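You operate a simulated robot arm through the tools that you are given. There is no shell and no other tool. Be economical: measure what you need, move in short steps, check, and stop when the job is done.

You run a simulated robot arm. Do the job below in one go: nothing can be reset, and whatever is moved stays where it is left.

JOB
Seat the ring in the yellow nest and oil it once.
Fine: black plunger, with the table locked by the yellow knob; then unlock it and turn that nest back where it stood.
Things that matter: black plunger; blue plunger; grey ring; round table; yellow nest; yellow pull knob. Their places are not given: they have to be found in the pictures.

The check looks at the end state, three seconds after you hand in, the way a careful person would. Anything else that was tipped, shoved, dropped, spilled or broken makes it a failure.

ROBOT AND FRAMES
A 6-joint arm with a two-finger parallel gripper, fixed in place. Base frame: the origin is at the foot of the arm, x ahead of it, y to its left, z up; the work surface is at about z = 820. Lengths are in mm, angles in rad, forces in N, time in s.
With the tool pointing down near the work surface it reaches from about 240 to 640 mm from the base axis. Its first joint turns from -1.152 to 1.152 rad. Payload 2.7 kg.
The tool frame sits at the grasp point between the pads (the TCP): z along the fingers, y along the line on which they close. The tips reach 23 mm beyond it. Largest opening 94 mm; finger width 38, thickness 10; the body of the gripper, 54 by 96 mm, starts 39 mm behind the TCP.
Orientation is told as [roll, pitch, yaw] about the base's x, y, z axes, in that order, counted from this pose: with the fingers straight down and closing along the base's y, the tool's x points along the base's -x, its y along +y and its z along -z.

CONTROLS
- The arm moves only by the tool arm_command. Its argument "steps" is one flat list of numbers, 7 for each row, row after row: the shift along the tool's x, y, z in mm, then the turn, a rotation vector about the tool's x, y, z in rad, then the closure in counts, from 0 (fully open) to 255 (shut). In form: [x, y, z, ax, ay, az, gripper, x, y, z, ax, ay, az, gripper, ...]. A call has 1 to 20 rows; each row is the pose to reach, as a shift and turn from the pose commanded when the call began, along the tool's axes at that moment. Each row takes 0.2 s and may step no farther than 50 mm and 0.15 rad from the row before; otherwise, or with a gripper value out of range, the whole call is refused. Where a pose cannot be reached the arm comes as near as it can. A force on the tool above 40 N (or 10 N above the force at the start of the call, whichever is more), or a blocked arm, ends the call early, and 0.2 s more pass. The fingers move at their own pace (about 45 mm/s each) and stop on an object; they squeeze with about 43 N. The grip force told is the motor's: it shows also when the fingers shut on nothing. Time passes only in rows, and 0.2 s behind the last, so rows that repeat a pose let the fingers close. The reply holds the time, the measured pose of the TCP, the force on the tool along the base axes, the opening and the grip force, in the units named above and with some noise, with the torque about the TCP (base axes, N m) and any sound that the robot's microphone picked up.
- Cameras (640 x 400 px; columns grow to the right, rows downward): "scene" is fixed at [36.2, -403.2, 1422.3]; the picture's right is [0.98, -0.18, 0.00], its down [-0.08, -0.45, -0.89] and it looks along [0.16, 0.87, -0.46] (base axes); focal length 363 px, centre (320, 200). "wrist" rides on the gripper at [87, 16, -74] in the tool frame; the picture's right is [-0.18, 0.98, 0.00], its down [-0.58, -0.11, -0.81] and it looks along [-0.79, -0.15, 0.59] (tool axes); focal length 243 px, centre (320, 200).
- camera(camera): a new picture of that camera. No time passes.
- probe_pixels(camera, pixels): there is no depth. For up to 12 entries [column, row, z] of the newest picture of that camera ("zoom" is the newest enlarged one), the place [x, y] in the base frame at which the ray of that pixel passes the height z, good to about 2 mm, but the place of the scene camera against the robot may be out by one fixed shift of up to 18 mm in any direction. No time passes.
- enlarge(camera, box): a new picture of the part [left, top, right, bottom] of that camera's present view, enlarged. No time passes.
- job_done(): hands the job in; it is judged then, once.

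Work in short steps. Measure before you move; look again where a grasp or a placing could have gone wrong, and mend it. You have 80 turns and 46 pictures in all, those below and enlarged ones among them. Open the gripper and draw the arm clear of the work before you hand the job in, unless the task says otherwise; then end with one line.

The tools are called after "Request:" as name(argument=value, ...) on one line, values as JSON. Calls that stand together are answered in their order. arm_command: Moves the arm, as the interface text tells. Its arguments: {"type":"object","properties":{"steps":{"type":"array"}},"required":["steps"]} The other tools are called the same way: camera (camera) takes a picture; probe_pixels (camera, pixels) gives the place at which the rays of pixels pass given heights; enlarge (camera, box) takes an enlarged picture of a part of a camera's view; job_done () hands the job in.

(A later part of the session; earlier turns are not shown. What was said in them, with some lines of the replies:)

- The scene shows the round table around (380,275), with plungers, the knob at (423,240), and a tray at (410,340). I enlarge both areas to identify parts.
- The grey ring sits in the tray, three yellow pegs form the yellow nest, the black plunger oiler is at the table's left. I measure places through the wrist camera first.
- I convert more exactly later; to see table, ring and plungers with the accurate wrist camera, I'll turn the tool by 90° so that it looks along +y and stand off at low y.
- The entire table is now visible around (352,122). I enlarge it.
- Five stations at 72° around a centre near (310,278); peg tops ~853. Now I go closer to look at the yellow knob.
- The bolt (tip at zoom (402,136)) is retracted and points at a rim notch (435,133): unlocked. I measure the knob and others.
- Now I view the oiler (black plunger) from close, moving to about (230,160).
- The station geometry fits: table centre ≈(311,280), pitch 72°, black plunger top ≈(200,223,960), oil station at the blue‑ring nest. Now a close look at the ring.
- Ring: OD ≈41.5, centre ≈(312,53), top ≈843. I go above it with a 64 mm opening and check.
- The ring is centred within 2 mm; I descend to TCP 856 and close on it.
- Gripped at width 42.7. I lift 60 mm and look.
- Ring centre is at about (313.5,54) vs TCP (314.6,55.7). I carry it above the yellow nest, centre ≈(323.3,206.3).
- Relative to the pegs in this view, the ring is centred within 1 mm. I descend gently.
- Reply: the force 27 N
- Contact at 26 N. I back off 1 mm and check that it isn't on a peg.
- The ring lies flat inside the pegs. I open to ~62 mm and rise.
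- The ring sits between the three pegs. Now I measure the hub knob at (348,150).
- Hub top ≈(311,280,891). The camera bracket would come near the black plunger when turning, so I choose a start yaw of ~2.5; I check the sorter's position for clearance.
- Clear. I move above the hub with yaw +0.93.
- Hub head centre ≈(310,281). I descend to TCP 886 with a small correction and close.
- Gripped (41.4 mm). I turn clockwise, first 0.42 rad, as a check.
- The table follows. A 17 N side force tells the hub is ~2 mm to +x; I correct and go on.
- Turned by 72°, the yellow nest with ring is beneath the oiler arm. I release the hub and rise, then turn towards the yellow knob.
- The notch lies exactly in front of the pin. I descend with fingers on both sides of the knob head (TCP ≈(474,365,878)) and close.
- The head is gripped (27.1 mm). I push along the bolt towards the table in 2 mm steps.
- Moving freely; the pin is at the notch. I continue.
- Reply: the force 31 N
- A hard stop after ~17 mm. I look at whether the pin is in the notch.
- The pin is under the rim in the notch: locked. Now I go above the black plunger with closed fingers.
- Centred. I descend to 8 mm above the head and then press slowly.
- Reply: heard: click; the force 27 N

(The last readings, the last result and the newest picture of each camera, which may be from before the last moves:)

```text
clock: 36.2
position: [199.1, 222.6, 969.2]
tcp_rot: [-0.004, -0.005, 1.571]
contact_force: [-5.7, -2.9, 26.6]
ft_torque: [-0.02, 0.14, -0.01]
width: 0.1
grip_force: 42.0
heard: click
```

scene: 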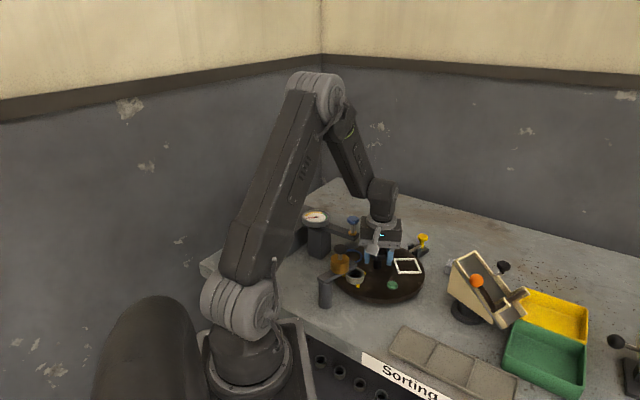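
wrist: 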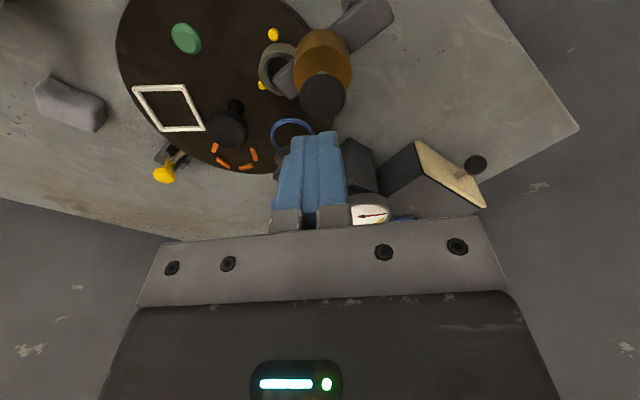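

A click with 27 N: one stroke done. I rise straight up and look.

Request:
arm_command(steps=[0, 0, -15, 0, 0, 0, 255, 0, 0, -45, 0, 0, 0, 255, 0, 0, -70, 0, 0, 0, 255])

Request:
enlarge(camera="scene", box=[310, 220, 430, 310])

```text
clock: 37.0
position: [200.7, 221.3, 1038.9]
tcp_rot: [-0.001, 0.003, 1.571]
contact_force: [0.0, 0.7, 0.0]
ft_torque: [-0.02, 0.0, 0.03]
width: 0.0
grip_force: 41.2
```

```text
4.44 times, centred on (370, 265) of scene
```

zoom: 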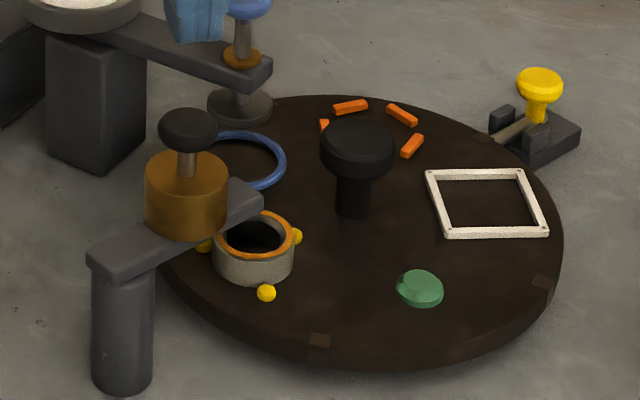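

The ring's top is now oiled (orange rim) and the plunger is back up. I return above the yellow knob to unlock.

Request:
arm_command(steps=[-17, -32, 0, 0, 0, 0.137, 255, -34, -64, 0, 0, 0, 0.274, 255, -50, -97, 0, 0, 0, 0.41, 255, -67, -129, 0, 0, 0, 0.547, 200, -84, -161, 10, 0, 0, 0.684, 80, -101, -193, 20, 0, 0, 0.82, 80, -118, -225, 40, 0, 0, 0.957, 80, -134.5, -257, 54, 0, 0, 1.095, 80, -134.5, -257, 54, 0, 0, 1.095, 80])

Request:
camera(camera="wrist")

```text
clock: 39.0
position: [459.7, 356.5, 981.7]
tcp_rot: [0.002, -0.001, 0.472]
contact_force: [-0.3, -0.1, -0.6]
ft_torque: [0.02, 0.0, 0.03]
width: 64.5
grip_force: 0.2
```

```text
9 pictures are left
```

wrist: 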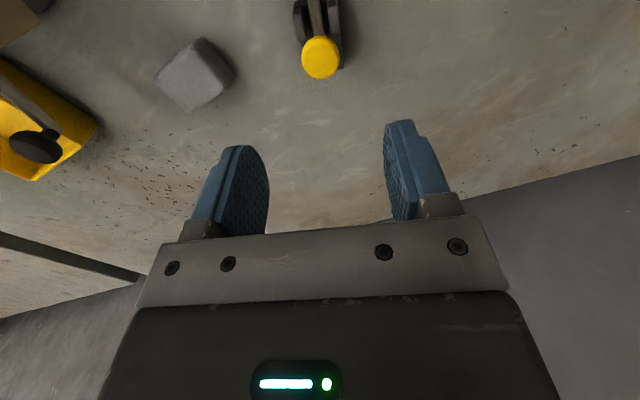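

Request:
probe_pixels(camera="wrist", pixels=[[321, 60, 868], [301, 58, 866], [340, 57, 866]])

```text
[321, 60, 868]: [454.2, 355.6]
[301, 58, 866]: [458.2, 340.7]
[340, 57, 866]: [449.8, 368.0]
```

Head centre ≈(454,354.5), well placed. I descend and close on it.

Request:
arm_command(steps=[-1, 0.5, 40, 0, 0, 0, 80, -1, 0.5, 80, 0, 0, 0, 80, -1, 0.5, 105, 0, 0, 0, 80, -1, 0.5, 105, 0, 0, 0, 110, -1, 0.5, 105, 0, 0, 0, 140, -1, 0.5, 105, 0, 0, 0, 165, -1, 0.5, 105, 0, 0, 0, 185, -1, 0.5, 105, 0, 0, 0, 255])

```text
clock: 40.8
position: [458.9, 357.7, 876.8]
tcp_rot: [0.004, -0.003, 0.476]
contact_force: [-8.0, 17.9, -3.2]
ft_torque: [0.28, -0.02, -0.1]
width: 27.6
grip_force: 38.3
```

Gripped; I relax the 19 N side load and pull outward 17 mm.

Request:
arm_command(steps=[0, 2, 0, 0, 0, 0, 255, -3, 2, 0, 0, 0, 0, 255, -6, 2, 0, 0, 0, 0, 255, -9, 2, 0, 0, 0, 0, 255, -12, 2, 0, 0, 0, 0, 255, -15, 2, 0, 0, 0, 0, 255])

```text
clock: 42.2
position: [470.4, 364.9, 877.8]
tcp_rot: [-0.002, 0.005, 0.472]
contact_force: [1.9, -25.2, -13.8]
ft_torque: [0.11, -0.81, 0.05]
width: 27.1
grip_force: 45.3
```

Request:
arm_command(steps=[0, -1.5, 0, 0, 0, 0, 255, -1.5, -1.5, 0, 0, 0, 0, 255, -3, -1.5, 0, 0, 0, 0, 255])

Request:
enlarge(camera="scene", box=[380, 210, 450, 270])

```text
clock: 43.0
position: [471.9, 364.3, 877.4]
tcp_rot: [-0.001, 0.011, 0.474]
contact_force: [-12.4, -32.3, -9.9]
ft_torque: [0.03, -0.49, 0.05]
width: 27.0
grip_force: 45.5
```

```text
6.67 times, centred on (415, 240) of scene
```

zoom: 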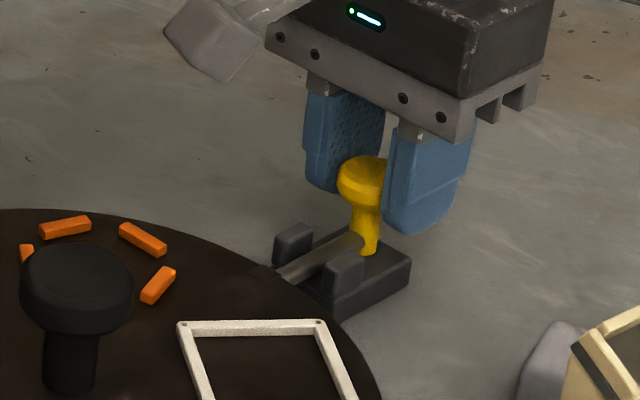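

An end stop is felt (~26 N) after ~15 mm. I relax, release and rise to view the pin tip.

Request:
arm_command(steps=[1.5, -1.5, 0, 0, 0, 0, 255, 1.5, -1.5, 0, 0, 0, 0, 170, 1.5, -1.5, 0, 0, 0, 0, 80, 1.5, -1.5, 0, 0, 0, 0, 80, 10, -1.5, -30, 0, 0, 0, 80, 20, -1.5, -70, 0, 0, 0, 80, 35, -1.5, -110, 0, 0, 0, 80])

Request:
enlarge(camera="wrist", box=[260, 0, 400, 130])

```text
clock: 44.6
position: [439.6, 350.2, 984.8]
tcp_rot: [0.003, -0.003, 0.476]
contact_force: [0.9, -0.5, -0.1]
ft_torque: [-0.02, -0.01, 0.03]
width: 64.5
grip_force: 0.0
```

```text
3.08 times, centred on (330, 65) of wrist
```

zoom: 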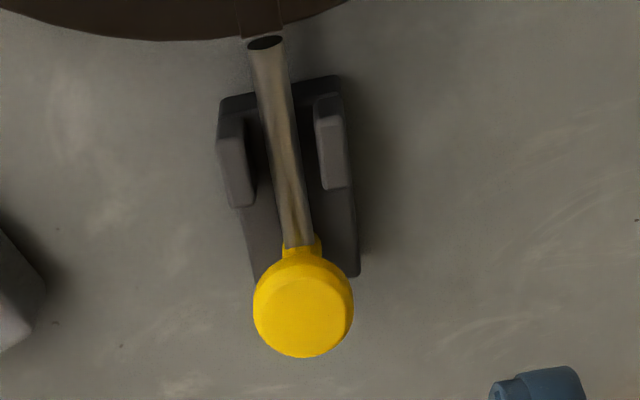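

Same picture as at the start: unlocked. Now I go above the hub with yaw 1.248.

Request:
arm_command(steps=[25, 0, 0, 0, 0, -0.13, 80, 50, 0, 0, 0, 0, -0.26, 80, 75, 0, 0, 0, 0, -0.39, 80, 100, 0, 10, 0, 0, -0.52, 80, 123, -0.5, 20, 0, 0, -0.65, 80, 145.8, -1, 44, 0, 0, -0.772, 80, 145.8, -1, 44, 0, 0, -0.772, 80])

Request:
camera(camera="wrist")

```text
clock: 46.2
position: [311.5, 282.8, 941.1]
tcp_rot: [0.002, -0.001, 1.249]
contact_force: [0.2, -0.3, 0.0]
ft_torque: [0.0, 0.01, -0.01]
width: 64.5
grip_force: 0.1
```

```text
6 pictures are left
```

wrist: 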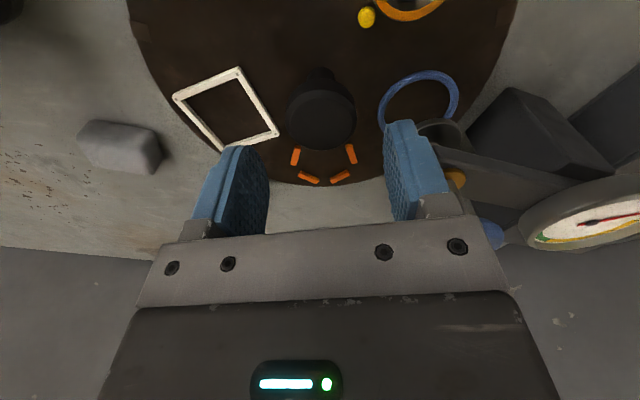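

Centred on the hub (col 321). I descend and grip.

Request:
arm_command(steps=[0, 0, 25, 0, 0, 0, 80, 0, 0, 45, 0, 0, 0, 80, 0, 0, 55, 0, 0, 0, 80, 0, 0, 55, 0, 0, 0, 110, 0, 0, 55, 0, 0, 0, 130, 0, 0, 55, 0, 0, 0, 150])

```text
clock: 47.6
position: [312.3, 283.0, 890.6]
tcp_rot: [0.001, 0.0, 1.249]
contact_force: [-10.2, 5.0, -1.0]
ft_torque: [-0.12, 0.04, -0.03]
width: 43.9
grip_force: 5.3
```

Request:
arm_command(steps=[0, 1, 0, 0, 0, 0, 180, 0, 1, 0, 0, 0, 0, 255, 0, 1, 0, 0, 0, 0, 255])

```text
clock: 48.4
position: [311.7, 283.9, 889.8]
tcp_rot: [0.0, -0.002, 1.247]
contact_force: [-20.2, 14.6, 3.3]
ft_torque: [-0.68, 0.54, 0.01]
width: 41.1
grip_force: 45.2
```

Request:
arm_command(steps=[-0.5, 2, 0, 0, 0, 0, 255, -0.5, 2, 0, 0, 0, -0.14, 255, -0.5, 2, 0, 0, 0, -0.28, 255, -0.5, 2, 0, 0, 0, -0.42, 255])

```text
clock: 49.4
position: [310.3, 283.9, 889.6]
tcp_rot: [-0.002, 0.0, 1.669]
contact_force: [2.6, 0.7, -16.7]
ft_torque: [1.05, 0.01, -0.01]
width: 41.3
grip_force: 44.7
```

Low side forces; I turn on by 0.42 rad.

Request:
arm_command(steps=[0, 0, 0, 0, 0, -0.14, 255, 0, 0, 0, 0, 0, -0.28, 255, 0, 0, 0, 0, 0, -0.42, 255])

```text
clock: 50.2
position: [310.3, 283.7, 890.2]
tcp_rot: [-0.001, -0.001, 2.09]
contact_force: [3.7, 1.3, -19.5]
ft_torque: [0.02, -0.15, -0.04]
width: 41.4
grip_force: 45.0
```

Request:
arm_command(steps=[0, 0, 0, 0, 0, -0.14, 255, 0, 0, 0, 0, 0, -0.28, 255, 0, 0, 0, 0, 0, -0.4166, 255, 0, 0, 0, 0, 0, -0.4166, 255])

Request:
enlarge(camera="scene", box=[320, 210, 440, 300])

```text
clock: 51.2
position: [310.4, 283.3, 888.8]
tcp_rot: [0.001, 0.001, 2.505]
contact_force: [13.1, -21.3, -14.5]
ft_torque: [0.25, 0.26, 0.04]
width: 41.3
grip_force: 45.1
```

```text
4.44 times, centred on (380, 255) of scene
```

zoom: 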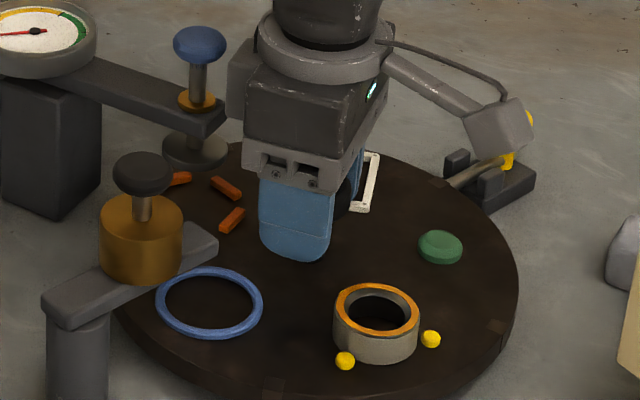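

Same crop as before: pegs at (345,361),(431,339), green (440,247), matching the start. I release and rise clear.

Request:
arm_command(steps=[0, 0, 0, 0, 0, 0, 180, 0, 0, 0, 0, 0, 0, 80, 0, 0, 0, 0, 0, 0, 80, 0, 0, -30, 0, 0, 0, 80, 0, 0, -75, 0, 0, 0, 60, 0, 0, -120, 0, 0, 0, 30, 0, 0, -165, 0, 0, 0, 0, 0, 0, -210, 0, 0, 0, 0])

Request:
enlarge(camera="scene", box=[320, 210, 440, 300])

Request:
camera(camera="scene")

```text
clock: 53.0
position: [310.1, 283.2, 1101.4]
tcp_rot: [0.0, -0.001, 2.504]
contact_force: [0.9, -0.4, 0.4]
ft_torque: [0.0, -0.02, 0.02]
width: 94.1
grip_force: 0.1
```

```text
4.44 times, centred on (380, 255) of scene
```

zoom: 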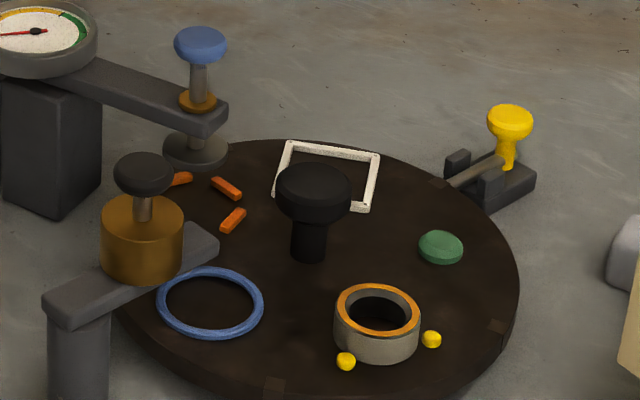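

```text
3 pictures are left
```

scene: 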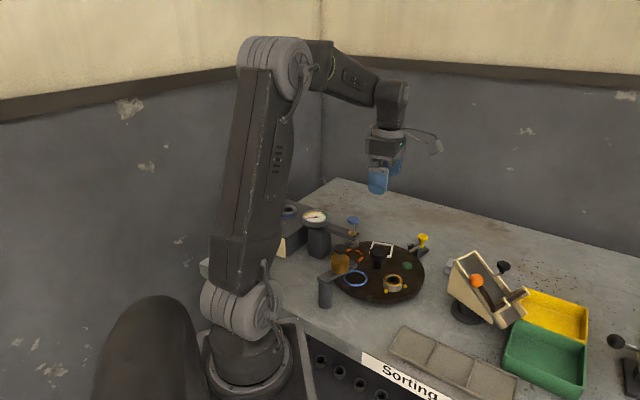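

Everything matches the start, with the oiled ring in the yellow nest, the bolt pulled back and the arm clear. I hand in.

Request:
job_done()

```text
The job is handed in.
```

The ring is in the yellow nest and was oiled once with the black plunger while the yellow knob locked the table; the table is now unlocked, and the nest is back where it started.
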